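You operate a simulated robot arm through the tools that you are given. There is no shell and no other tool. Be economical: measure what you need, move in short steps, check, and stop when the job is done.

The job below is to be done with a simulated two-armed robot. You get a single attempt, and the scene is never put back.

## Task
Pick up the tall jar that says "PAINT 3" from the second shelf from the bottom of the grey rack with one hand, pass it to the other hand and put it on the middle shelf of the grey rack. Set down upright: tall jar.
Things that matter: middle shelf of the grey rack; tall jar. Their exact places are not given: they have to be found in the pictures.

Only the result counts: the job must be done as asked and must still hold three seconds after the hand-in. Knocking over, shifting, dropping, spilling or breaking anything else fails it.

## Robot
Two 7-joint arms with two-finger parallel grippers on one trunk, on a base that drives. Base frame: it is fixed to the floor where the robot stands at the start and does not move with it; the origin is under the middle of the robot, x ahead of it, y to its left, z up. Readings come in mm, degrees, newtons and seconds.
The left shoulder is at the start at [30, 119, 860], the right one opposite. With the tool pointing down near the work surface each hand reaches from about 100 to 660 mm from the robot's upright axis, wherever it stands, measured 20 degrees to its own side. Places, roughly: middle shelf of the grey rack [700, -300, 1000]. Payload 3.43 kg a hand.
The tool frame of a hand sits at the grasp point between the pads (the TCP): z along the fingers, y along the line on which they close. The tips reach 30 mm beyond it. The gripper opens to 94 mm. The fingers are 28 mm wide and 10 mm thick; the gripper's body (50 by 96 mm) begins 55 mm behind the TCP.
Orientation is that of the tool frame in the base frame, as a unit quaternion [x, y, z, w]. With the fingers straight down and closing along the base's y, the tool's x points along the base's -x, its y along +y and its z along -z.

## Interface
- The arms move only by the tool drive_tool. It takes "left_rows", "right_rows" or both (then of equal length, played together; a hand with none holds still); each is a list of rows, each an object of numbers (a shift or turn left out is 0, a gripper value left out holds the last): "gripper": the closure in counts, from 0 (fully open) to 255 (shut); "x", "y", "z": the shift along the base's x, y, z in units of 40 mm (1.0 is 40 mm); "ax", "ay", "az": the turn, a rotation vector about the base's x, y, z in units of 4 degrees (1.0 is 4 degrees). In form: [{"gripper": .., "x": .., "y": .., "z": .., "ax": .., "ay": .., "az": ..}, ...]. A call has 1 to 10 rows; each row shifts and turns the commanded pose from where the row before left it. A call with a number of a shift or a turn outside -1 to 1 is refused whole. A row lasts 0.2 s, in which the tool goes at most 50 mm and 8.6 degrees; a call with a longer step from one row to the next is refused whole, and so is a gripper value outside its range. A pose out of reach is approached as far as the arm can. The call stops where the force on the tool passes 40 N (or 10 N more than at its start, if that is more) or the arm is blocked; 0.2 s more then pass. The fingers move at their own pace (about 72 mm/s each) and stop on an object; they squeeze with about 32 N. The grip force told is the motor's: it shows also when the fingers shut on nothing. Time passes only in rows, and 0.2 s behind the last, so rows that do not move let the fingers close. The reply holds the time, the measured pose of the TCP, the force on the tool along the base axes, the opening and the grip force, in the units named above and with some noise, with the torque about the TCP (base axes, N m) and any sound that the robot's microphone picked up.
- Cameras (640 x 400 px; columns grow to the right, rows downward): "scene" is now at [39.2, -10.1, 1562.6]; the picture's right is [-0.23, -0.97, 0.00], its down [-0.76, 0.18, -0.62] and it looks along [0.60, -0.15, -0.78] (base axes); focal length 278 px, centre (320, 200). "left" rides on the left gripper at [76, -14, -102] in its tool frame; the picture's right is [0.18, 0.98, 0.00], its down [-0.75, 0.14, -0.64] and it looks along [-0.63, 0.12, 0.77] (tool axes); focal length 243 px, centre (320, 200). "right" rides on the right gripper at [76, 14, -103] in its tool frame; the picture's right is [-0.18, 0.98, 0.00], its down [-0.75, -0.14, -0.64] and it looks along [-0.63, -0.12, 0.77] (tool axes); focal length 243 px, centre (320, 200).
- snapshot(camera): a new picture of that camera. No time passes.
- move_column(by): slides the trunk up (or, below 0, down) by that many mm; the arms and the scene camera ride with it, the base frame stays. It gives what a move gives, with no picture.
- base_move(legs): drives the robot by 1 to 6 legs, each [ahead, turn to the left] in mm and degrees, along the robot's own axes; the way and the turn of a leg run together, so that a leg with both is an arc; at most 1500 mm and 180 degrees a leg. The arms and the cameras ride along, it lands a little off, and it stops where it bumps. It gives what a move gives.
- head_to(pan, tilt): turns the head with the scene camera to pan (to the left, within 143 degrees either way) and tilt (down, from -29 to 69), counted from straight ahead of the robot. It gives what a move gives.
- pixel_to_xyz(camera, pixels): for up to 12 pixels [column, row] of the newest picture of that camera ("zoom" is the newest enlarged one), the place [x, y, z] in the base frame of the surface seen there, good to about 2 mm, but the place of the scene camera against the robot may be out by one fixed shift of up to 12 mm in any direction. No time passes.
- close_up(camera, box): a new picture of the part [left, top, right, bottom] of that camera's present view, enlarged. No time passes.
- close_job(): hands the job in; it is judged then, once.

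Go step by step. Measure first, check grasps and placings, and put right what went wrong. The budget is 80 turns and 78 pictures, counting those below and the enlarged ones. Unless the task says otherwise, let go and move clear before handing in, and close with one line.

The tools are called after "Emit:" as a command line: name --argument value ..., lists and objects as JSON in quotes. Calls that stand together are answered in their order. drive_tool: Moves the arms, as the interface text tells. Its arguments: {"type":"object","properties":{"left_rows":{"type":"array"},"right_rows":{"type":"array"}},"required":[]} The other tools are called the same way: move_column (by) slides the trunk up or down; base_move (legs) drives the base; head_to (pan, tilt) turns the head that bears the scene camera; snapshot (camera) takes a picture; pixel_to_xyz (camera, pixels) gives the place of the surface under pixels of a picture; close_up (camera, box) takes an enlarged picture of a part of a camera's view; close_job () hands the job in.

At the start:

```text
time: 0.0
left_ee_pos: [361.0, -27.4, 1209.0]
left_tcp_rot: [-0.001, 1.0, 0.0, 0.0]
left_ft_force: [0.3, -0.1, -0.2]
left_torque: [0.01, 0.01, 0.02]
left_gripper_width: 94.0
left_finger_force: 0.1
right_ee_pos: [328.8, -335.9, 1246.3]
right_tcp_rot: [0.0, 1.0, 0.0, 0.0]
right_ft_force: [0.8, 0.4, -0.1]
right_torque: [0.02, 0.02, 0.0]
right_gripper_width: 93.8
right_finger_force: 0.1
trunk travel left (down, up): [-125.0, 285.0]
robot x, y, heading: [-3.3, 0.1, 0.0]
head pan, tilt: [-13.6, 51.6]
```

scene: 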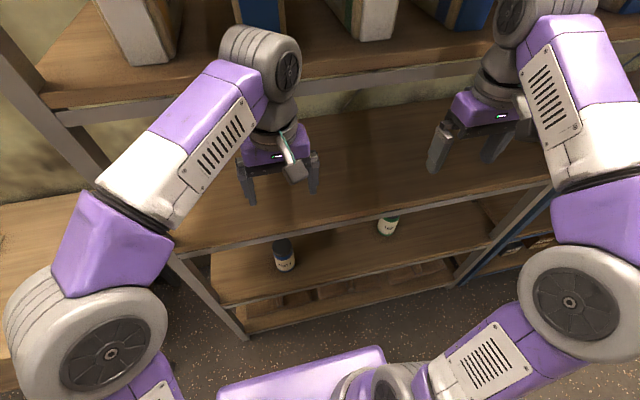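
right: 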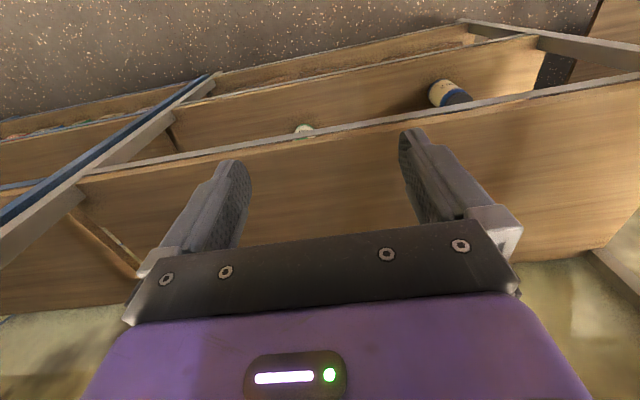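
left: 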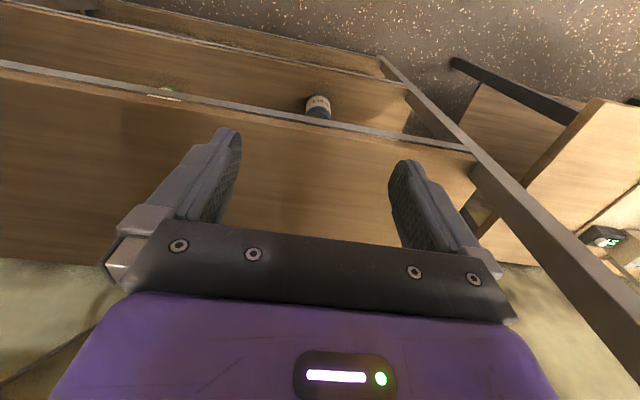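

The scene picture shows a blue-lidded jar near (285,255) and a green-lidded one near (388,225) on a low shelf. I'll enlarge both to read the labels.

Emit:
close_up --camera "scene" --box '[240, 190, 440, 315]'

Emit:
pixel_to_xyz --camera "scene" --pixels '[[285, 264], [282, 242], [388, 228], [388, 217], [250, 265], [230, 300], [250, 240], [380, 190], [500, 180], [240, 225], [350, 150], [190, 280]]'

```text
3.20 times, centred on (340, 252) of scene
```

zoom: 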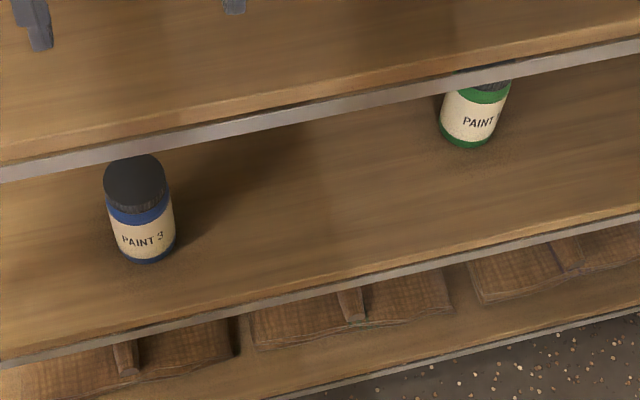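

```text
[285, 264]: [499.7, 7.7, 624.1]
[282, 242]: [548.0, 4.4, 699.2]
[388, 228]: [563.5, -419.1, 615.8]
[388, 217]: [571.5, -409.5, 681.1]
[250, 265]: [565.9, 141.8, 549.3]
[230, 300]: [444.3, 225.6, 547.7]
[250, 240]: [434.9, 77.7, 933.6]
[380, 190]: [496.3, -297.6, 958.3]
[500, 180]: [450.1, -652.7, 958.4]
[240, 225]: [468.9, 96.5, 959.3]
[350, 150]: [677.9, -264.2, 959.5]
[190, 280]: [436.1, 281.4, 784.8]
```

The zoomed picture shows that the blue-lidded jar at about (525, 6, 549–705) is PAINT 3, and the green one is another paint. The second shelf is at z≈549, the middle shelf at z≈959 and looks empty, and the front edge is at x≈435. I'll lower the left hand in front of the rack while pitching it forward.

Emit:
drive_tool --left_rows '[{"z": -1, "x": -0.2, "ay": -1}, {"z": -1, "x": -0.2, "ay": -1}, {"z": -1, "x": -0.2, "ay": -1}, {"z": -1, "x": -0.2, "ay": -1}, {"z": -1, "x": -0.2, "ay": -1}, {"z": -1, "x": -0.2, "ay": -1}, {"z": -1, "x": -0.2, "ay": -1}, {"z": -1, "x": -0.2, "ay": -1}, {"z": -1, "x": -0.2, "ay": -1}, {"z": -1, "x": -0.2, "ay": -1}]'

Emit:
snapshot --camera "left"

Emit:
snapshot --camera "scene"

```text
time: 2.2
left_ee_pos: [290.2, -35.2, 829.8]
left_tcp_rot: [0.008, 0.942, -0.003, 0.335]
left_ft_force: [3.3, 25.0, 97.4]
left_torque: [-1.05, 13.85, -3.5]
left_gripper_width: 94.1
left_finger_force: 0.1
left hand out of reach, approached as far as the arm can: row 10
right_ee_pos: [327.6, -337.3, 1246.7]
right_tcp_rot: [0.0, 1.0, 0.0, 0.0]
right_ft_force: [-0.2, 0.2, 0.2]
right_torque: [-0.02, 0.01, 0.0]
right_gripper_width: 94.1
right_finger_force: 0.1
trunk travel left (down, up): [-125.0, 285.0]
robot x, y, heading: [-1.9, -2.6, 0.1]
head pan, tilt: [-13.6, 51.6]
stopped in row 10 (left hand): the force on the tool passed its limit at 432 N (the readings are from after the stop); the commanded pose is now the measured one
```

```text
73 pictures are left
```

left: 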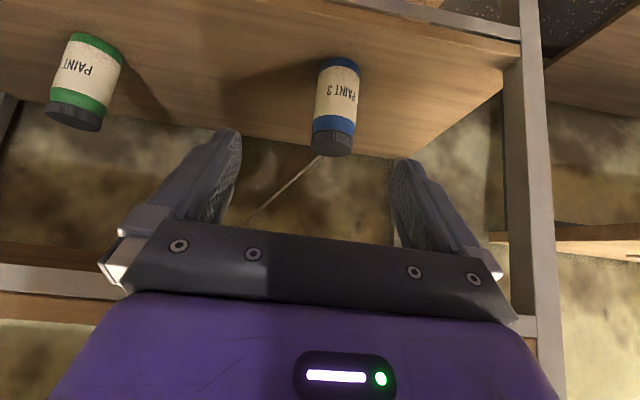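

```text
72 pictures are left
```

scene: 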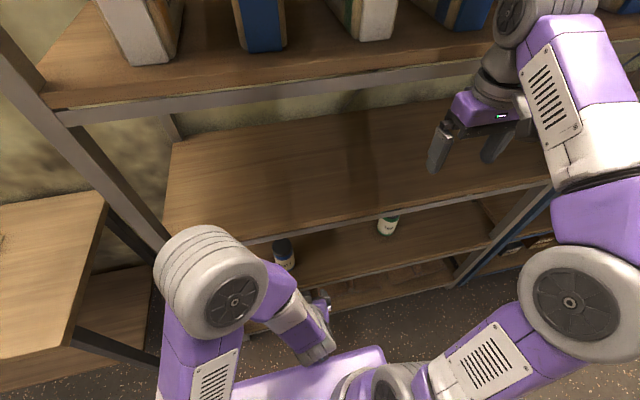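

The left hand hit something from below (97 N upward), most likely the robot's own base box. The wrist picture shows PAINT 3 with its label at (335,95). I'll back up and measure from there.

Emit:
drive_tool --left_rows '[{"z": 0.5, "x": 0.3}, {"z": 0.5, "x": 0.3}, {}]'

Emit:
snapshot --camera "left"

Emit:
head_to --pan 10 --tilt 69

Emit:
snapshot --camera "scene"

```text
time: 3.0
left_ee_pos: [314.0, -33.6, 866.5]
left_tcp_rot: [0.008, 0.943, -0.001, 0.334]
left_ft_force: [-0.6, 0.8, -1.3]
left_torque: [0.0, 0.0, 0.01]
left_gripper_width: 93.9
left_finger_force: 0.1
right_ee_pos: [328.1, -337.8, 1246.7]
right_tcp_rot: [0.0, 1.0, 0.0, -0.001]
right_ft_force: [-0.5, -0.4, -1.3]
right_torque: [-0.02, 0.0, 0.01]
right_gripper_width: 94.4
right_finger_force: 0.0
trunk travel left (down, up): [-125.0, 285.0]
robot x, y, heading: [-1.1, -0.4, -0.4]
head pan, tilt: [-13.6, 51.6]
```

```text
71 pictures are left
```

left: 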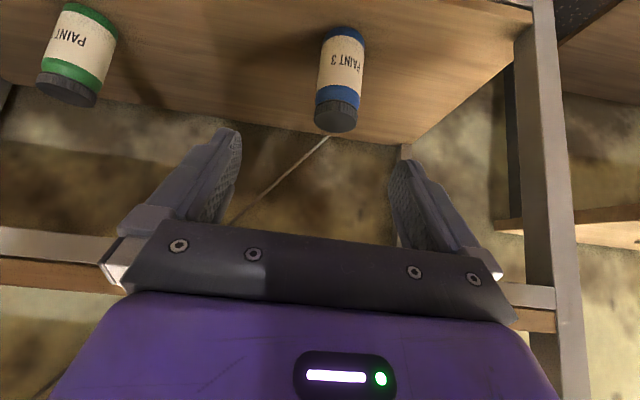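

```text
time: 3.9
left_ee_pos: [314.0, -34.5, 867.0]
left_tcp_rot: [0.008, 0.943, -0.002, 0.334]
left_ft_force: [-0.5, 0.8, -0.8]
left_torque: [0.0, 0.02, 0.01]
left_gripper_width: 94.1
left_finger_force: 0.0
right_ee_pos: [329.0, -335.6, 1246.3]
right_tcp_rot: [0.0, 1.0, 0.0, 0.0]
right_ft_force: [-0.8, -0.2, -1.0]
right_torque: [-0.05, 0.04, 0.02]
right_gripper_width: 94.0
right_finger_force: 0.0
trunk travel left (down, up): [-125.0, 285.0]
robot x, y, heading: [1.6, 1.2, -0.1]
head pan, tilt: [10.0, 68.8]
```

```text
70 pictures are left
```

scene: 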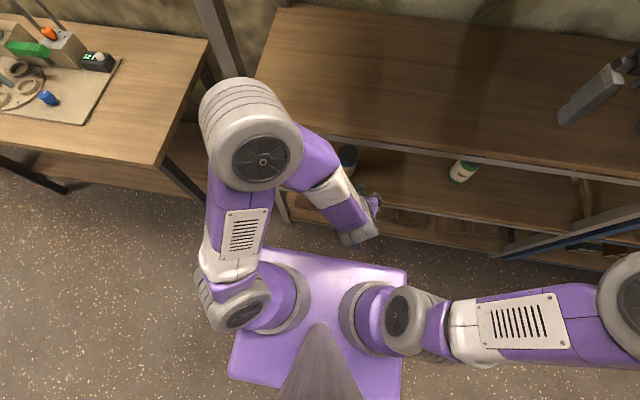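

The gripper likely touched the purple front plate around (330,270). I'll measure the plate, the elbow and the jar.

Emit:
pixel_to_xyz --camera "scene" --pixels '[[325, 262], [270, 255], [405, 275], [320, 310], [250, 105], [250, 80], [365, 235], [340, 180]]'

Emit:
pixel_to_xyz --camera "left" --pixels '[[317, 75], [338, 75], [360, 75], [343, 38], [335, 110], [336, 128], [320, 112], [356, 112], [400, 80], [420, 290], [60, 250], [535, 300]]'

```text
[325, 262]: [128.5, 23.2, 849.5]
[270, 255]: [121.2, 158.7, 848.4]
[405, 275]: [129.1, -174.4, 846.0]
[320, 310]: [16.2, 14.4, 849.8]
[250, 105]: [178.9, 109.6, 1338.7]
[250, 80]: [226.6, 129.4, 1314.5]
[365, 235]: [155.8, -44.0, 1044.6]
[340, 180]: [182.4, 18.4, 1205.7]
```

```text
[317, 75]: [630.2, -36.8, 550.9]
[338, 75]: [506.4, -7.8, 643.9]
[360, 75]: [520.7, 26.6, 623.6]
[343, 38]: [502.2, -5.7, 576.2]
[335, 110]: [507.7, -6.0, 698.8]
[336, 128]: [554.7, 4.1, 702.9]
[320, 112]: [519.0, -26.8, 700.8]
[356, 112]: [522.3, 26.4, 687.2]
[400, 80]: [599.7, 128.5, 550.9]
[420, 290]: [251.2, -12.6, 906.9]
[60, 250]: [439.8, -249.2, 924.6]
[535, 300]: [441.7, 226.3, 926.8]
```

The plate's front edge is at x≈130, z≈850, and the jar stands at about (533, 0) with its top at z≈703 and a radius of about 29. I'll back the base 120 mm for elbow room, then move the left hand down and forward past the plate.

Emit:
base_move --legs '[[-120, 0]]'

Emit:
drive_tool --left_rows '[{"x": 1, "ay": -1}, {"x": 1, "ay": -1}, {"x": 0.8, "ay": -1}, {"x": 0.4, "z": -1, "ay": -1}, {"z": -1}, {"z": -1}, {"z": -1, "y": 0.5}, {"z": -0.5, "y": 0.4}, {}]'

Emit:
snapshot --camera "left"

Emit:
snapshot --camera "scene"

```text
time: 5.1
left_ee_pos: [194.5, -34.4, 867.5]
left_tcp_rot: [0.008, 0.942, -0.002, 0.334]
left_ft_force: [-0.5, 0.2, 0.2]
left_torque: [-0.04, -0.02, 0.01]
left_gripper_width: 93.9
left_finger_force: 0.0
right_ee_pos: [207.7, -337.0, 1246.8]
right_tcp_rot: [0.0, 1.0, 0.001, 0.0]
right_ft_force: [-1.6, -0.9, -0.6]
right_torque: [0.0, -0.04, 0.0]
right_gripper_width: 93.9
right_finger_force: 0.1
trunk travel left (down, up): [-125.0, 285.0]
robot x, y, heading: [-117.2, -1.4, -0.3]
head pan, tilt: [10.0, 68.8]
```

```text
time: 7.1
left_ee_pos: [322.1, 0.7, 687.8]
left_tcp_rot: [0.009, 0.887, 0.0, 0.462]
left_ft_force: [-0.4, -0.2, 0.5]
left_torque: [-0.03, -0.03, 0.0]
left_gripper_width: 94.1
left_finger_force: 0.0
right_ee_pos: [208.8, -337.6, 1246.4]
right_tcp_rot: [0.0, 1.0, -0.002, 0.0]
right_ft_force: [-0.7, -0.2, -0.3]
right_torque: [-0.02, -0.01, 0.01]
right_gripper_width: 93.9
right_finger_force: 0.1
trunk travel left (down, up): [-125.0, 285.0]
robot x, y, heading: [-117.0, -0.9, -0.0]
head pan, tilt: [10.0, 68.8]
```

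```text
69 pictures are left
```

left: 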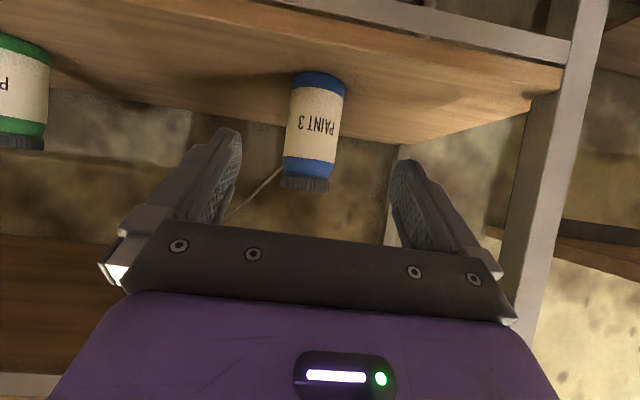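

```text
68 pictures are left
```

scene: 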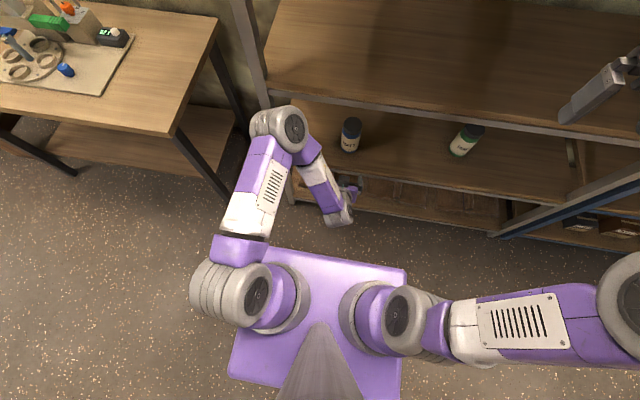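

The pitch is now about 35° down. I'll check the elbow's clearance from the middle shelf edge (pixel 290,115) and refine the jar position.

Emit:
pixel_to_xyz --camera "scene" --pixels '[[262, 120], [295, 108], [290, 130], [305, 140], [350, 105], [318, 185], [350, 122]]'

Emit:
pixel_to_xyz --camera "left" --pixels '[[292, 110], [314, 110], [336, 110], [310, 145], [306, 172], [308, 180], [305, 190], [318, 85], [285, 180], [328, 187], [315, 125]]'

```text
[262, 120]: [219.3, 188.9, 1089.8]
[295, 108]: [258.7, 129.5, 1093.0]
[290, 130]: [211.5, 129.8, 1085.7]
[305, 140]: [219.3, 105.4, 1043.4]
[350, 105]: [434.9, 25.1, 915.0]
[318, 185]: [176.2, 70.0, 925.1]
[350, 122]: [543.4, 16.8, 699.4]
```

```text
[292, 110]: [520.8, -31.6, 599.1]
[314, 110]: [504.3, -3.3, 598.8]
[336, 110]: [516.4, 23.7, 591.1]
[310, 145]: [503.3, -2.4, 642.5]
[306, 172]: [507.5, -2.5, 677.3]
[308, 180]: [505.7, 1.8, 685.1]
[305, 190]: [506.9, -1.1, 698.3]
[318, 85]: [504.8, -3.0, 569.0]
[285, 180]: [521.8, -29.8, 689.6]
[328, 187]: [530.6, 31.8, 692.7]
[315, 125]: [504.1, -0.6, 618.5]
```

The jar axis is at about (534, -1) with a radius of about 30, and the elbow stays clear of the shelf at x≈240. I'll level the pitch to about 23° and lower to z≈598 in front of the rack.

Emit:
drive_tool --left_rows '[{"z": -0.75, "ay": -1}, {"z": -0.75, "ay": -1}, {"z": -0.75, "ay": -1}, {}]'

Emit:
snapshot --camera "left"

```text
time: 8.1
left_ee_pos: [322.5, 1.1, 599.6]
left_tcp_rot: [0.009, 0.834, 0.0, 0.552]
left_ft_force: [0.5, -0.2, 0.2]
left_torque: [0.01, 0.03, 0.01]
left_gripper_width: 93.8
left_finger_force: 0.0
right_ee_pos: [208.8, -336.0, 1246.4]
right_tcp_rot: [0.0, 1.0, -0.001, 0.0]
right_ft_force: [-1.5, -0.3, -0.2]
right_torque: [-0.03, -0.02, 0.0]
right_gripper_width: 94.1
right_finger_force: 0.1
trunk travel left (down, up): [-125.0, 285.0]
robot x, y, heading: [-121.6, -0.9, 0.0]
head pan, tilt: [10.0, 68.8]
```

```text
67 pictures are left
```

left: 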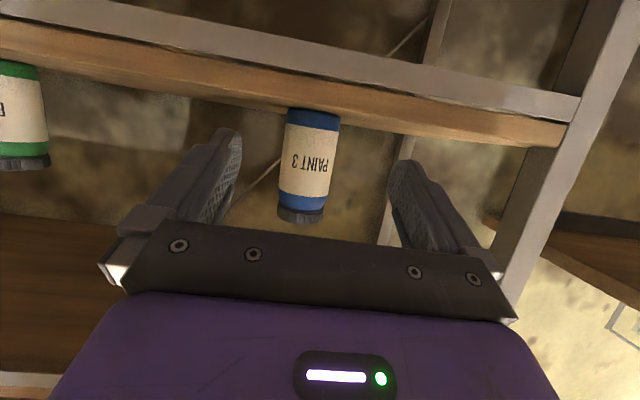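

The hand is level with the jar's lower half and the fingers straddle it. I'll drive forward about 200 mm.

Emit:
drive_tool --left_rows '[{"x": 0.9}, {"x": 0.9}, {"x": 0.9}, {"x": 0.9}, {"x": 0.7}, {"x": 0.5}, {}]'

Emit:
snapshot --camera "left"

```text
time: 9.7
left_ee_pos: [518.0, 1.6, 595.4]
left_tcp_rot: [0.008, 0.834, 0.001, 0.551]
left_ft_force: [0.8, 0.1, 0.1]
left_torque: [0.03, -0.02, 0.01]
left_gripper_width: 93.8
left_finger_force: 0.0
right_ee_pos: [209.4, -335.7, 1246.4]
right_tcp_rot: [-0.001, 1.0, 0.0, 0.0]
right_ft_force: [0.2, 0.0, 0.4]
right_torque: [-0.02, -0.02, 0.0]
right_gripper_width: 94.3
right_finger_force: 0.1
trunk travel left (down, up): [-125.0, 285.0]
robot x, y, heading: [-121.7, -1.5, 0.1]
head pan, tilt: [10.0, 68.8]
```

```text
66 pictures are left
```

left: 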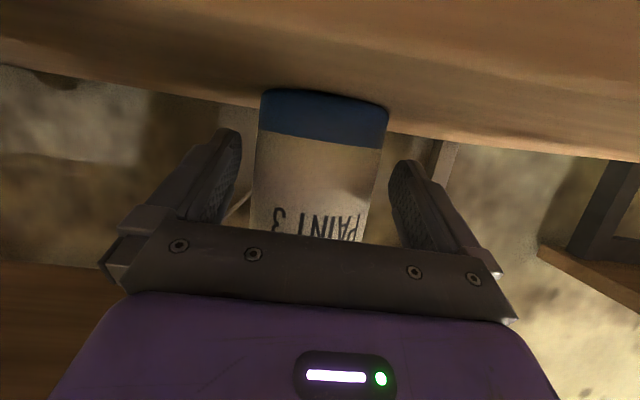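

The jar is centred between the fingers with no contact force. I'll advance slightly and close the gripper.

Emit:
drive_tool --left_rows '[{"x": 0.15}, {"gripper": 120}, {"gripper": 160}, {"gripper": 255}, {}, {}, {}]'

```text
time: 11.3
left_ee_pos: [523.8, 1.0, 595.9]
left_tcp_rot: [0.009, 0.834, 0.0, 0.551]
left_ft_force: [-0.6, -2.0, 0.7]
left_torque: [-0.3, -0.02, -0.07]
left_gripper_width: 71.7
left_finger_force: 32.1
right_ee_pos: [210.4, -336.8, 1247.0]
right_tcp_rot: [0.0, 1.0, 0.0, 0.0]
right_ft_force: [-0.8, 0.3, 0.2]
right_torque: [0.03, 0.03, 0.02]
right_gripper_width: 93.9
right_finger_force: 0.1
trunk travel left (down, up): [-125.0, 285.0]
robot x, y, heading: [-117.9, -0.3, 0.3]
head pan, tilt: [10.0, 68.8]
```

Gripped at 71.7 mm opening with 32 N. I'll lift 30 mm and check.

Emit:
drive_tool --left_rows '[{"z": 0.25}, {"z": 0.5}, {}]'

Emit:
snapshot --camera "left"

Emit:
snapshot --camera "scene"

```text
time: 12.1
left_ee_pos: [522.9, 2.2, 625.1]
left_tcp_rot: [0.008, 0.834, 0.002, 0.552]
left_ft_force: [0.0, 0.1, -6.4]
left_torque: [-0.02, 0.12, -0.01]
left_gripper_width: 71.7
left_finger_force: 31.7
right_ee_pos: [209.6, -336.7, 1246.4]
right_tcp_rot: [0.001, 1.0, 0.0, 0.0]
right_ft_force: [-0.5, -0.4, -0.5]
right_torque: [-0.02, 0.02, 0.03]
right_gripper_width: 93.9
right_finger_force: 0.0
trunk travel left (down, up): [-125.0, 285.0]
robot x, y, heading: [-118.5, -4.4, 0.1]
head pan, tilt: [10.0, 68.8]
```

```text
65 pictures are left
```

left: 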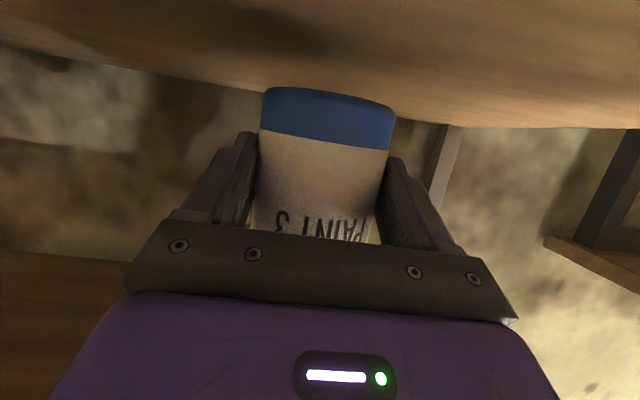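

```text
64 pictures are left
```

scene: 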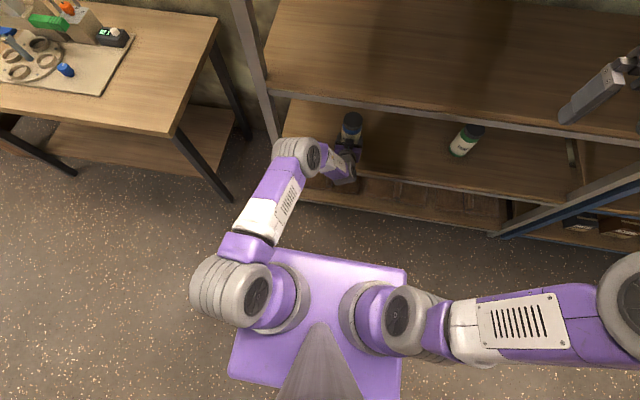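

The jar is held (6.4 N weight, lifted clear). I'll retract straight out of the rack.

Emit:
drive_tool --left_rows '[{"x": -0.5}, {"x": -0.9}, {"x": -0.9}, {"x": -0.9}, {"x": -0.9}, {"x": -0.9}, {"x": -0.6, "z": 0.4}, {"z": 0.8}, {"z": 0.9}, {}]'

Emit:
drive_tool --left_rows '[{"z": 0.8, "az": -1}, {"z": 0.9, "az": -1}, {"z": 0.9, "az": -1}, {"z": 0.9, "az": -1}, {"z": 0.8, "az": -1}, {"az": -1}, {"az": -1}, {"az": -1}, {"az": -1}, {}]'

Emit:
snapshot --camera "scene"

Emit:
snapshot --camera "left"

```text
time: 14.3
left_ee_pos: [296.9, 4.7, 710.9]
left_tcp_rot: [0.008, 0.834, 0.002, 0.552]
left_ft_force: [0.0, -0.4, -5.8]
left_torque: [0.0, 0.09, 0.0]
left_gripper_width: 71.5
left_finger_force: 31.9
right_ee_pos: [208.5, -335.6, 1246.2]
right_tcp_rot: [0.0, 1.0, 0.0, 0.0]
right_ft_force: [-0.8, 0.6, 0.1]
right_torque: [-0.02, -0.02, 0.03]
right_gripper_width: 94.0
right_finger_force: 0.0
trunk travel left (down, up): [-125.0, 285.0]
robot x, y, heading: [-116.2, 0.6, -0.1]
head pan, tilt: [10.0, 68.8]
```

```text
time: 16.5
left_ee_pos: [297.4, -5.4, 846.1]
left_tcp_rot: [0.12, 0.831, -0.074, 0.539]
left_ft_force: [0.3, 0.9, -6.8]
left_torque: [0.01, 0.1, -0.01]
left_gripper_width: 71.2
left_finger_force: 31.7
left hand out of reach, approached as far as the arm can: row 4, 5, 6, 7, 8, 9
right_ee_pos: [210.0, -336.7, 1246.4]
right_tcp_rot: [0.0, 1.0, -0.001, 0.0]
right_ft_force: [0.4, 0.1, 0.9]
right_torque: [0.0, 0.01, -0.02]
right_gripper_width: 93.7
right_finger_force: 0.0
trunk travel left (down, up): [-125.0, 285.0]
robot x, y, heading: [-118.6, -0.1, 0.3]
head pan, tilt: [10.0, 68.8]
```

```text
63 pictures are left
```

scene: 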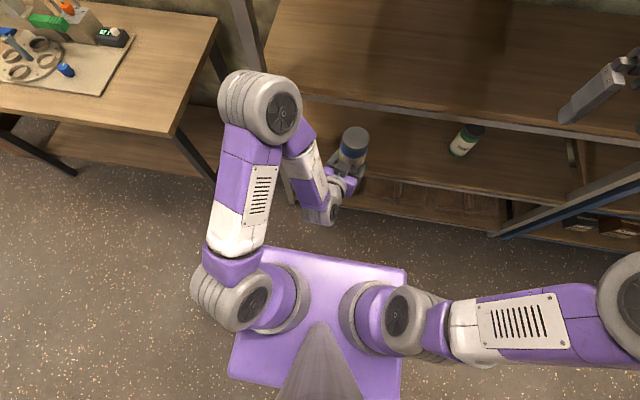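

```text
62 pictures are left
```

left: 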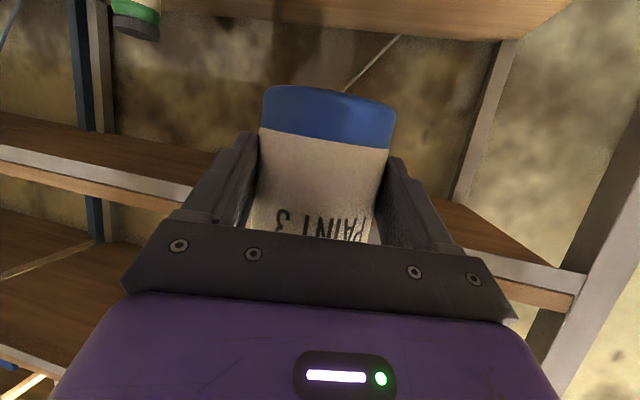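

The left hand is stuck at yaw about -16° because the wrist limit is reached when the hand is high relative to the shoulder. I'll raise the trunk fully so the hands work lower relative to the shoulders, which also helps the placing.

Emit:
move_column --by 280

Emit:
drive_tool --left_rows '[{"z": -0.8}, {"z": -0.9}, {"z": -0.9}, {"z": -0.9}, {"z": -0.5}, {}]'

```text
time: 19.3
left_ee_pos: [296.4, -3.9, 1125.1]
left_tcp_rot: [0.121, 0.831, -0.074, 0.538]
left_ft_force: [-0.4, -0.7, -6.5]
left_torque: [0.03, 0.1, -0.01]
left_gripper_width: 71.5
left_finger_force: 32.4
right_ee_pos: [210.0, -336.4, 1526.1]
right_tcp_rot: [0.0, 1.0, -0.001, 0.0]
right_ft_force: [0.8, -1.3, 0.2]
right_torque: [0.02, 0.0, -0.02]
right_gripper_width: 93.7
right_finger_force: 0.1
trunk travel left (down, up): [-405.0, 5.0]
robot x, y, heading: [-120.8, -1.0, 0.1]
head pan, tilt: [10.0, 68.8]
```

```text
time: 20.7
left_ee_pos: [282.7, -35.3, 971.7]
left_tcp_rot: [0.118, 0.832, -0.069, 0.538]
left_ft_force: [0.9, 0.4, -5.8]
left_torque: [0.01, 0.09, -0.03]
left_gripper_width: 71.4
left_finger_force: 32.4
left hand out of reach, approached as far as the arm can: row 1, 2, 3, 4, 5
right_ee_pos: [208.9, -337.8, 1527.3]
right_tcp_rot: [0.0, 1.0, 0.0, 0.0]
right_ft_force: [0.3, -0.2, -0.1]
right_torque: [-0.03, -0.02, 0.01]
right_gripper_width: 94.0
right_finger_force: 0.0
trunk travel left (down, up): [-405.0, 5.0]
robot x, y, heading: [-121.0, 0.2, 0.2]
head pan, tilt: [10.0, 68.8]
```

The left hand's commanded yaw of -36° is still out of reach because the arm is too folded. I'll back the base by 150 mm so the arms extend more, then move the hand forward again.

Emit:
base_move --legs '[[-150, 0]]'

Emit:
drive_tool --left_rows '[{"x": 0.9}, {"x": 0.9}, {"x": 0.9}, {"x": 0.9}, {}]'

Emit:
head_to --pan -10 --tilt 60

Emit:
snapshot --camera "scene"

```text
time: 22.1
left_ee_pos: [136.7, -34.9, 972.6]
left_tcp_rot: [0.116, 0.831, -0.069, 0.539]
left_ft_force: [-0.6, -0.2, -6.1]
left_torque: [-0.01, 0.1, 0.04]
left_gripper_width: 71.2
left_finger_force: 31.8
right_ee_pos: [63.8, -335.3, 1526.3]
right_tcp_rot: [-0.001, 1.0, 0.0, 0.0]
right_ft_force: [0.3, -0.1, -0.1]
right_torque: [0.01, 0.02, 0.03]
right_gripper_width: 93.9
right_finger_force: 0.0
trunk travel left (down, up): [-405.0, 5.0]
robot x, y, heading: [-266.6, -4.7, 0.1]
head pan, tilt: [10.0, 68.8]
```

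```text
time: 23.3
left_ee_pos: [266.7, -69.5, 977.9]
left_tcp_rot: [0.115, 0.832, -0.065, 0.538]
left_ft_force: [0.5, 0.1, -5.6]
left_torque: [0.03, 0.12, -0.02]
left_gripper_width: 71.2
left_finger_force: 32.3
left hand out of reach, approached as far as the arm can: row 1, 2, 3, 4
right_ee_pos: [61.5, -334.0, 1526.4]
right_tcp_rot: [-0.001, 1.0, 0.0, 0.0]
right_ft_force: [-0.1, -0.2, -0.2]
right_torque: [0.0, -0.03, 0.01]
right_gripper_width: 94.3
right_finger_force: 0.0
trunk travel left (down, up): [-405.0, 5.0]
robot x, y, heading: [-265.1, 0.3, 0.3]
head pan, tilt: [10.0, 68.8]
```

```text
time: 24.1
left_ee_pos: [267.0, -69.2, 975.8]
left_tcp_rot: [0.115, 0.832, -0.065, 0.539]
left_ft_force: [-0.2, -0.7, -6.6]
left_torque: [0.02, 0.12, -0.02]
left_gripper_width: 71.5
left_finger_force: 32.3
right_ee_pos: [62.6, -335.9, 1526.0]
right_tcp_rot: [-0.002, 1.0, -0.001, 0.0]
right_ft_force: [-0.3, 0.3, -0.5]
right_torque: [0.0, 0.0, -0.01]
right_gripper_width: 93.8
right_finger_force: 0.2
trunk travel left (down, up): [-405.0, 5.0]
robot x, y, heading: [-266.5, 0.8, 0.3]
head pan, tilt: [-10.0, 60.0]
```

```text
61 pictures are left
```

scene: 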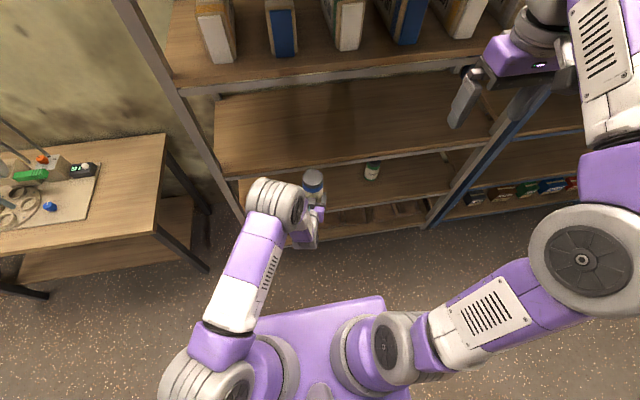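

The left wrist can't yaw past about -16°, so I'll change the handover. The left hand keeps its low forward grip and the right hand takes the lid end from above at about 50° pitch, which stays clear of the left gripper. First I'll bring the left command back to a feasible yaw and reset its position.

Emit:
drive_tool --left_rows '[{"az": 1}, {"az": 1}, {"az": 1}, {"az": 1}, {"az": 1}, {"az": 1}, {}]'

Emit:
snapshot --camera "left"

```text
time: 25.7
left_ee_pos: [268.5, -68.6, 978.3]
left_tcp_rot: [-0.059, 0.837, 0.045, 0.542]
left_ft_force: [-0.8, -0.1, -6.2]
left_torque: [-0.02, 0.08, -0.02]
left_gripper_width: 71.4
left_finger_force: 32.2
right_ee_pos: [62.6, -335.7, 1526.7]
right_tcp_rot: [-0.002, 1.0, 0.0, 0.0]
right_ft_force: [0.3, 0.5, 0.0]
right_torque: [-0.01, -0.02, -0.01]
right_gripper_width: 94.0
right_finger_force: 0.1
trunk travel left (down, up): [-405.0, 5.0]
robot x, y, heading: [-267.0, 4.8, 0.1]
head pan, tilt: [-10.0, 60.0]
```

```text
60 pictures are left
```

left: 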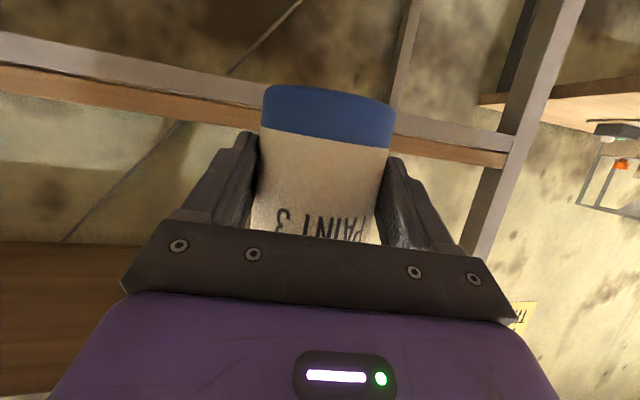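

The commanded pose had synced, so the left hand is now at yaw about +8°. I'll turn it to about -12° while bringing the right hand down and pitching it to 50°.

Emit:
drive_tool --left_rows '[{"az": -1}, {"az": -1}, {"az": -1}, {"az": -1}, {"az": -1}, {}, {}, {}, {}, {}]' --right_rows '[{"x": 0.4, "z": -0.8, "ay": -1}, {"x": 0.4, "z": -0.8, "ay": -1}, {"x": 0.4, "z": -0.8, "ay": -1}, {"x": 0.4, "z": -0.8, "ay": -1}, {"x": 0.4, "z": -0.8, "ay": -1}, {"x": 0.4, "z": -0.8, "ay": -1}, {"x": 0.4, "z": -0.8, "ay": -1}, {"x": 0.4, "z": -0.8, "ay": -1}, {"x": 0.4, "z": -0.8, "ay": -1}, {"x": 0.4, "z": -0.8, "ay": -1}]'

Emit:
snapshot --camera "scene"

Emit:
snapshot --camera "right"

```text
time: 27.9
left_ee_pos: [270.7, -69.7, 977.9]
left_tcp_rot: [0.088, 0.835, -0.05, 0.54]
left_ft_force: [0.4, -0.2, -5.1]
left_torque: [0.03, 0.09, -0.01]
left_gripper_width: 71.1
left_finger_force: 31.9
right_ee_pos: [222.4, -337.3, 1203.4]
right_tcp_rot: [-0.002, 0.94, -0.001, 0.342]
right_ft_force: [0.3, 0.2, -0.6]
right_torque: [0.01, -0.04, 0.01]
right_gripper_width: 94.1
right_finger_force: 0.1
trunk travel left (down, up): [-405.0, 5.0]
robot x, y, heading: [-268.3, -2.8, 0.2]
head pan, tilt: [-10.0, 60.0]
```

```text
59 pictures are left
```

scene: 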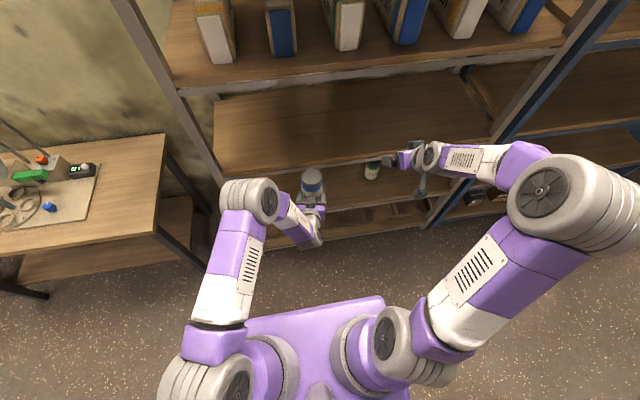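

```text
58 pictures are left
```

right: 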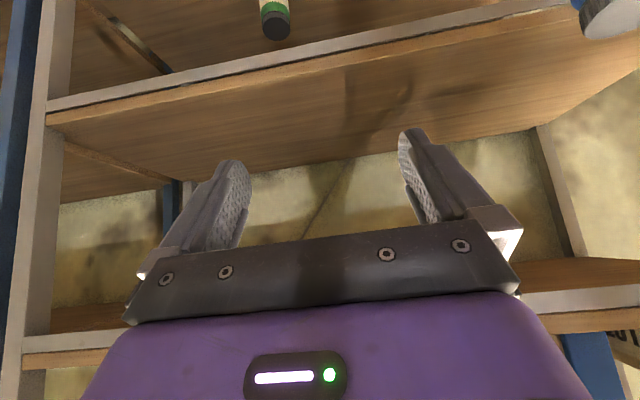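

Both hands are in view. I'll measure the left elbow and forearm and the jar lid before bringing the right hand across.

Emit:
pixel_to_xyz --camera "scene" --pixels '[[268, 200], [245, 190], [290, 212], [312, 175], [312, 187], [303, 182], [322, 182], [305, 235], [428, 155], [465, 158]]'

Emit:
close_up --camera "scene" --box '[210, 140, 450, 290]'

```text
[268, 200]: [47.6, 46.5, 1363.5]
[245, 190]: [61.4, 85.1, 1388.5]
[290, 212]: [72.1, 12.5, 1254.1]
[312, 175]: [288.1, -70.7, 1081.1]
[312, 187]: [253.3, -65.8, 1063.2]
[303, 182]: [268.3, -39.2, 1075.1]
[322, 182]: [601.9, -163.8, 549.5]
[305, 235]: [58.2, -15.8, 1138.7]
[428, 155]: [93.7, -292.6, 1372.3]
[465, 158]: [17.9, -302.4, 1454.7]
```

```text
2.67 times, centred on (330, 215) of scene
```

zoom: 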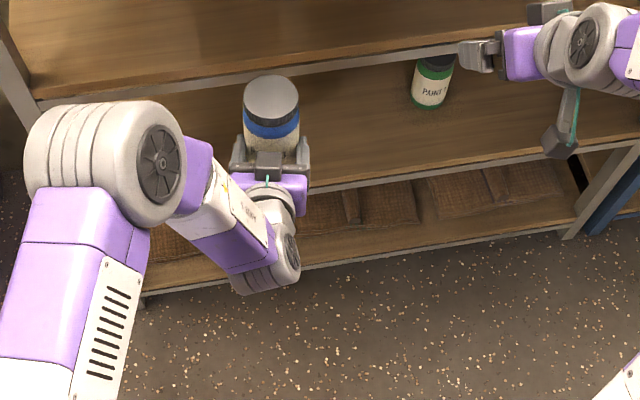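

The lid top is at about (283,-72,1083) and the left forearm is near (70,10,1250). I'll bring the right hand above the jar at z≈1200 with a +24° yaw to keep its wrist away from the left forearm.

Emit:
drive_tool --right_rows '[{"y": 0.8, "x": 0.17, "az": 0.75}, {"y": 0.8, "x": 0.17, "az": 0.75}, {"y": 0.8, "x": 0.17, "az": 0.75}, {"y": 0.8, "x": 0.17, "az": 0.75}, {"y": 0.8, "x": 0.17, "az": 0.75}, {"y": 0.8, "x": 0.17, "az": 0.75}, {"y": 0.8, "x": 0.17, "az": 0.75}, {"y": 0.8, "x": 0.17, "az": 0.75}, {}]'

Emit:
snapshot --camera "right"

Emit:
snapshot --camera "scene"

```text
time: 29.9
left_ee_pos: [268.7, -68.8, 978.6]
left_tcp_rot: [0.088, 0.835, -0.05, 0.541]
left_ft_force: [-0.2, -0.7, -5.8]
left_torque: [0.0, 0.1, 0.0]
left_gripper_width: 71.3
left_finger_force: 31.9
right_ee_pos: [273.9, -80.9, 1204.0]
right_tcp_rot: [-0.197, 0.919, 0.071, 0.335]
right_ft_force: [-0.5, -0.4, -0.5]
right_torque: [0.01, -0.03, 0.02]
right_gripper_width: 93.9
right_finger_force: 0.0
trunk travel left (down, up): [-405.0, 5.0]
robot x, y, heading: [-267.7, 2.9, 0.2]
head pan, tilt: [-10.0, 60.0]
```

```text
56 pictures are left
```

right: 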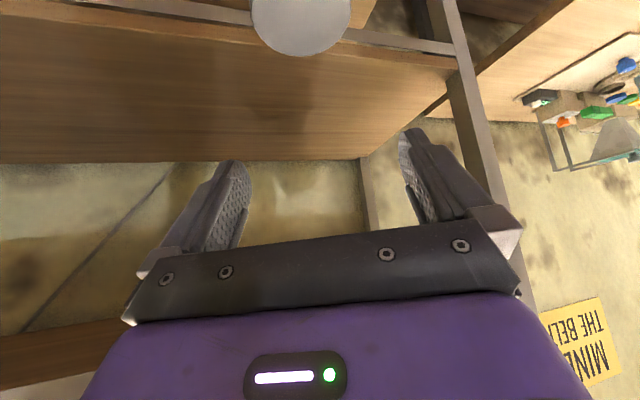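

```text
55 pictures are left
```

scene: 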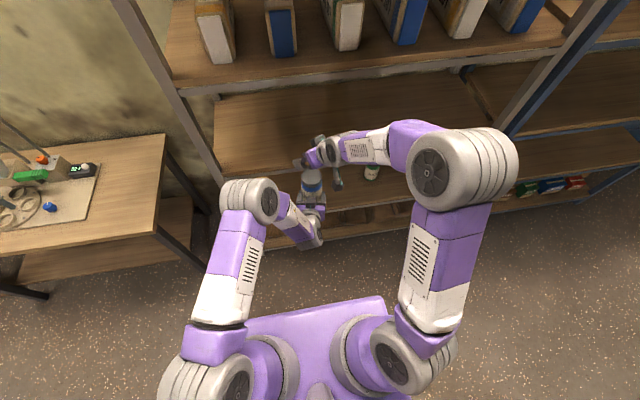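

The lid (302,25) is visible between the right fingers' columns. I'll measure it with the right camera.

Emit:
pixel_to_xyz --camera "right" --pixels '[[302, 10], [302, 30], [260, 20], [345, 20], [303, 50], [255, 8], [350, 8], [280, 45], [330, 45]]'

```text
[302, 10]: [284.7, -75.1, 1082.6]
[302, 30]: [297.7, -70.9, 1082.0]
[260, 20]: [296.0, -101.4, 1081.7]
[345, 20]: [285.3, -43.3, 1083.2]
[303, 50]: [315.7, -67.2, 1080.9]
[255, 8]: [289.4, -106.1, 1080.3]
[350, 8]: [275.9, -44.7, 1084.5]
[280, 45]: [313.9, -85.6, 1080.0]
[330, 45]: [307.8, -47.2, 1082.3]
```

The lid axis is at about (285,-75) and its top at z=1082. I'll align the right TCP to (279,-77) and go down to z≈1060 in steps.

Emit:
drive_tool --right_rows '[{"x": 0.14, "y": 0.09, "z": -0.6}, {"z": -0.9}, {"z": -0.9}, {}]'

Emit:
snapshot --camera "right"

Emit:
close_up --camera "scene" --box '[230, 110, 420, 260]'

```text
time: 30.9
left_ee_pos: [268.9, -68.3, 979.4]
left_tcp_rot: [0.088, 0.835, -0.05, 0.541]
left_ft_force: [0.7, -0.6, -5.3]
left_torque: [0.03, 0.13, -0.01]
left_gripper_width: 71.1
left_finger_force: 32.0
right_ee_pos: [280.2, -76.6, 1109.3]
right_tcp_rot: [-0.198, 0.918, 0.071, 0.336]
right_ft_force: [0.5, -0.2, 0.8]
right_torque: [0.02, -0.02, -0.01]
right_gripper_width: 94.2
right_finger_force: 0.2
trunk travel left (down, up): [-405.0, 5.0]
robot x, y, heading: [-267.6, 1.6, 0.2]
head pan, tilt: [-10.0, 60.0]
```

```text
54 pictures are left
```

right: 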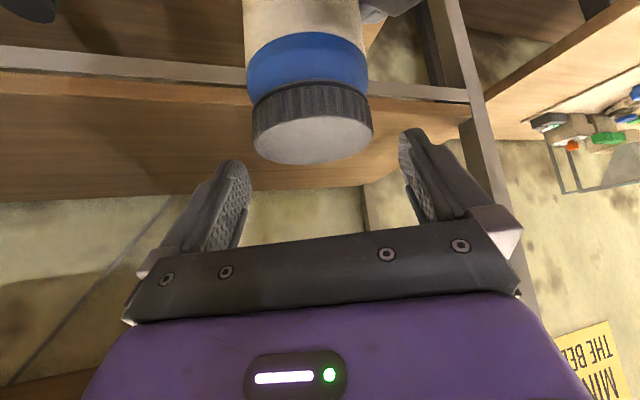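

```text
2.67 times, centred on (325, 185) of scene
```

zoom: 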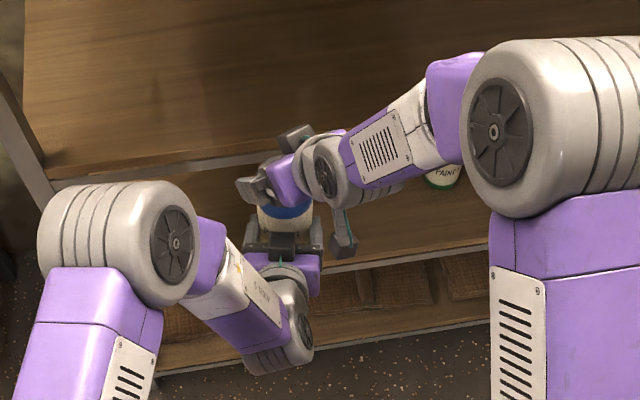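

The lid looks roughly centred between the fingers. I'll verify its edges before the final descent.

Emit:
pixel_to_xyz --camera "right" --pixels '[[258, 140], [368, 130], [313, 161], [310, 122], [258, 75], [360, 75], [310, 75]]'

```text
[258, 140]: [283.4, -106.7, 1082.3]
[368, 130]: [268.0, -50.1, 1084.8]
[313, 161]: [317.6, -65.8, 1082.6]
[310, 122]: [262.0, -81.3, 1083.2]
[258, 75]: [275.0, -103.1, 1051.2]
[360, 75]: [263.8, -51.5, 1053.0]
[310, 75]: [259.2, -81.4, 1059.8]
```

The lid centre is at about (287,-75), within 2 mm of the closing axis. I'll descend 47 mm and then close the right gripper.

Emit:
drive_tool --right_rows '[{"z": -0.5}, {"z": -0.45}, {"z": -0.25}, {}]'

Emit:
snapshot --camera "right"

```text
time: 31.9
left_ee_pos: [268.9, -68.6, 978.6]
left_tcp_rot: [0.087, 0.835, -0.05, 0.542]
left_ft_force: [0.8, -0.1, -4.3]
left_torque: [0.01, 0.11, 0.0]
left_gripper_width: 71.3
left_finger_force: 31.9
right_ee_pos: [280.5, -75.8, 1060.5]
right_tcp_rot: [-0.197, 0.919, 0.071, 0.335]
right_ft_force: [0.4, -0.4, -0.3]
right_torque: [-0.01, -0.01, -0.01]
right_gripper_width: 93.9
right_finger_force: 0.0
trunk travel left (down, up): [-405.0, 5.0]
robot x, y, heading: [-268.0, -1.7, 0.3]
head pan, tilt: [-10.0, 60.0]
```

```text
52 pictures are left
```

right: 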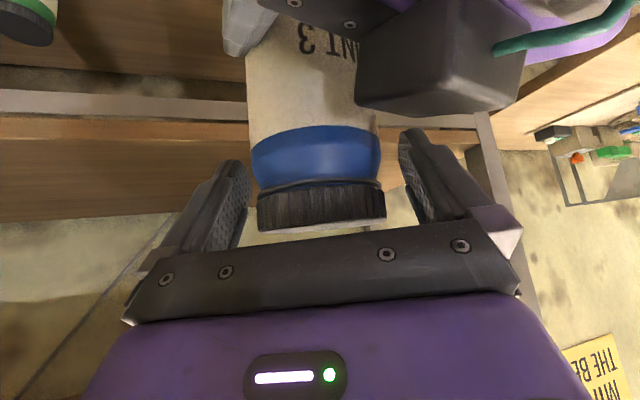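

A dark box (the left camera housing, around (440,70)) shows near the right finger. I'll measure its clearance before closing.

Emit:
pixel_to_xyz --camera "right" --pixels '[[440, 90], [390, 60], [480, 40], [375, 100], [510, 100], [315, 150], [425, 160], [225, 190], [340, 15]]'

```text
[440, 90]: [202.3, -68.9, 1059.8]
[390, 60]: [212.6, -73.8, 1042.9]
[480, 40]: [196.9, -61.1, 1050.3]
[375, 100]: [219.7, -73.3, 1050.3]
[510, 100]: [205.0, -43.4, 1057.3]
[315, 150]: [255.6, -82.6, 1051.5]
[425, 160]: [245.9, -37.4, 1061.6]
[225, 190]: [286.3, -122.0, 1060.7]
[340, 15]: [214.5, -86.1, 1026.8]
```

The left housing is about 25 mm clear of the right finger and palm, and closing moves away from it. I'll close the right gripper.

Emit:
drive_tool --right_rows '[{"gripper": 100}, {"gripper": 180}, {"gripper": 255}, {}, {}, {}]'

Emit:
snapshot --camera "right"

```text
time: 33.3
left_ee_pos: [269.2, -68.3, 978.0]
left_tcp_rot: [0.088, 0.835, -0.051, 0.541]
left_ft_force: [-3.9, 4.8, -5.7]
left_torque: [-1.31, -0.27, 0.35]
left_gripper_width: 70.9
left_finger_force: 32.0
right_ee_pos: [281.6, -74.9, 1060.4]
right_tcp_rot: [-0.196, 0.919, 0.07, 0.335]
right_ft_force: [4.6, -6.3, -0.4]
right_torque: [0.93, 0.04, -0.29]
right_gripper_width: 72.2
right_finger_force: 31.9
trunk travel left (down, up): [-405.0, 5.0]
robot x, y, heading: [-264.5, -1.1, 0.2]
head pan, tilt: [-10.0, 60.0]
```

```text
51 pictures are left
```

right: 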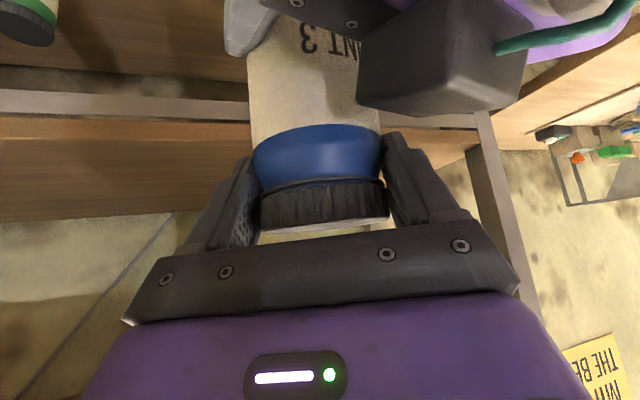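

Both hands hold the jar (right 72 mm, 32 N). I'll open the left gripper, then check the load on the right.

Emit:
drive_tool --left_rows '[{"gripper": 120}, {"gripper": 60}, {"gripper": 0}, {}, {}]'

Emit:
snapshot --camera "left"

```text
time: 34.5
left_ee_pos: [269.8, -68.1, 979.6]
left_tcp_rot: [0.088, 0.835, -0.051, 0.541]
left_ft_force: [-0.2, 0.2, 0.7]
left_torque: [-0.04, -0.01, 0.02]
left_gripper_width: 94.0
left_finger_force: 0.0
right_ee_pos: [280.5, -75.8, 1060.5]
right_tcp_rot: [-0.197, 0.919, 0.07, 0.335]
right_ft_force: [-0.5, 0.2, -0.7]
right_torque: [-0.01, 0.04, 0.06]
right_gripper_width: 71.5
right_finger_force: 31.8
trunk travel left (down, up): [-405.0, 5.0]
robot x, y, heading: [-265.2, 2.0, 0.1]
head pan, tilt: [-10.0, 60.0]
```

```text
50 pictures are left
```

left: 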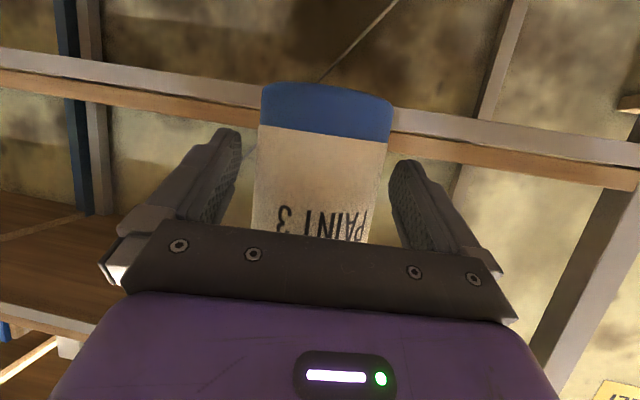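

The right force reading doesn't show the 6 N weight yet. I'll let time pass and look again before retracting.

Emit:
drive_tool --right_rows '[{}, {}]'

Emit:
snapshot --camera "right"

```text
time: 35.1
left_ee_pos: [268.8, -68.4, 980.3]
left_tcp_rot: [0.087, 0.835, -0.049, 0.541]
left_ft_force: [-1.0, 0.4, 0.1]
left_torque: [0.02, 0.01, 0.02]
left_gripper_width: 94.0
left_finger_force: 0.2
right_ee_pos: [281.9, -74.8, 1061.2]
right_tcp_rot: [-0.197, 0.919, 0.071, 0.335]
right_ft_force: [-0.6, 0.4, -0.2]
right_torque: [-0.05, 0.03, -0.01]
right_gripper_width: 71.3
right_finger_force: 31.6
trunk travel left (down, up): [-405.0, 5.0]
robot x, y, heading: [-269.9, -0.7, 0.1]
head pan, tilt: [-10.0, 60.0]
```

```text
49 pictures are left
```

right: 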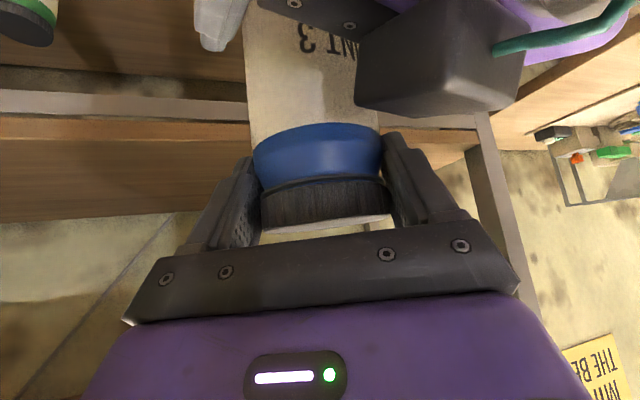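

The jar stays firmly in place in the right grip. I'll test by lifting the right hand 10 mm.

Emit:
drive_tool --right_rows '[{"z": 0.25}, {}]'

Emit:
snapshot --camera "left"

```text
time: 35.7
left_ee_pos: [269.6, -67.8, 978.2]
left_tcp_rot: [0.088, 0.835, -0.05, 0.541]
left_ft_force: [0.5, 0.2, -0.1]
left_torque: [-0.03, 0.0, -0.01]
left_gripper_width: 93.8
left_finger_force: 0.0
right_ee_pos: [280.4, -76.3, 1070.6]
right_tcp_rot: [-0.198, 0.919, 0.07, 0.334]
right_ft_force: [-0.6, -0.3, -6.2]
right_torque: [-0.03, 0.02, 0.0]
right_gripper_width: 71.4
right_finger_force: 32.0
trunk travel left (down, up): [-405.0, 5.0]
robot x, y, heading: [-268.5, 1.8, 0.2]
head pan, tilt: [-10.0, 60.0]
```

```text
48 pictures are left
```

left: 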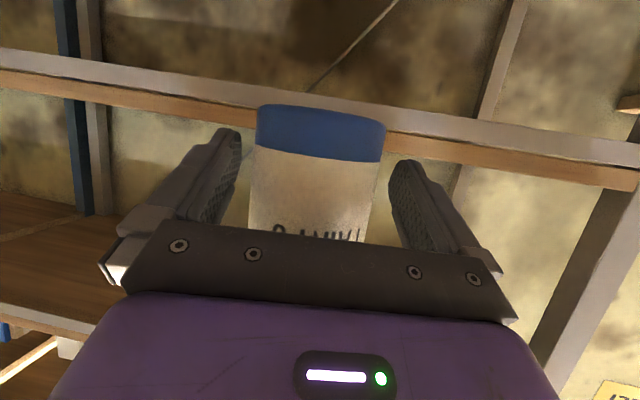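

The right hand now carries the jar (6.2 N) and it rose with the hand. I'll retract the left hand backward along its own axis, out to the left.

Emit:
drive_tool --left_rows '[{"x": -0.49, "y": 0.1}, {"x": -0.88, "y": 0.19}, {"x": -0.8, "y": 0.3, "z": -0.2}, {"x": -0.4, "y": 0.8, "z": -0.2}, {"y": 1}, {"y": 1}, {"y": 1}, {}]'

Emit:
snapshot --camera "scene"

```text
time: 37.5
left_ee_pos: [142.5, 9.9, 985.4]
left_tcp_rot: [0.085, 0.836, -0.039, 0.541]
left_ft_force: [-0.3, 0.5, 0.1]
left_torque: [0.0, 0.06, 0.02]
left_gripper_width: 94.0
left_finger_force: 0.1
left hand out of reach, approached as far as the arm can: row 5, 6, 7
right_ee_pos: [281.6, -78.3, 1069.3]
right_tcp_rot: [-0.197, 0.919, 0.07, 0.335]
right_ft_force: [0.0, -0.1, -6.6]
right_torque: [-0.02, 0.03, 0.0]
right_gripper_width: 71.1
right_finger_force: 31.7
trunk travel left (down, up): [-405.0, 5.0]
robot x, y, heading: [-266.5, 2.9, -0.0]
head pan, tilt: [-10.0, 60.0]
```

```text
47 pictures are left
```

scene: 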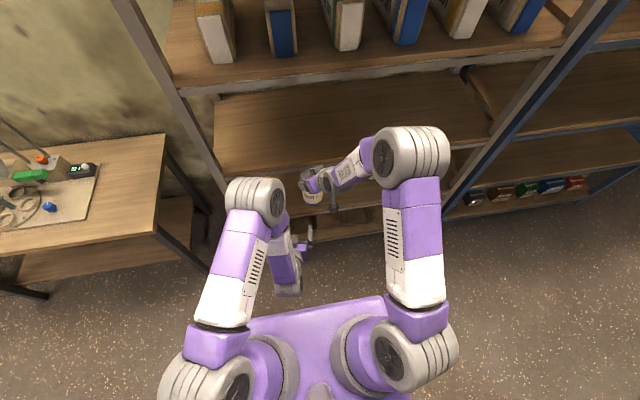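

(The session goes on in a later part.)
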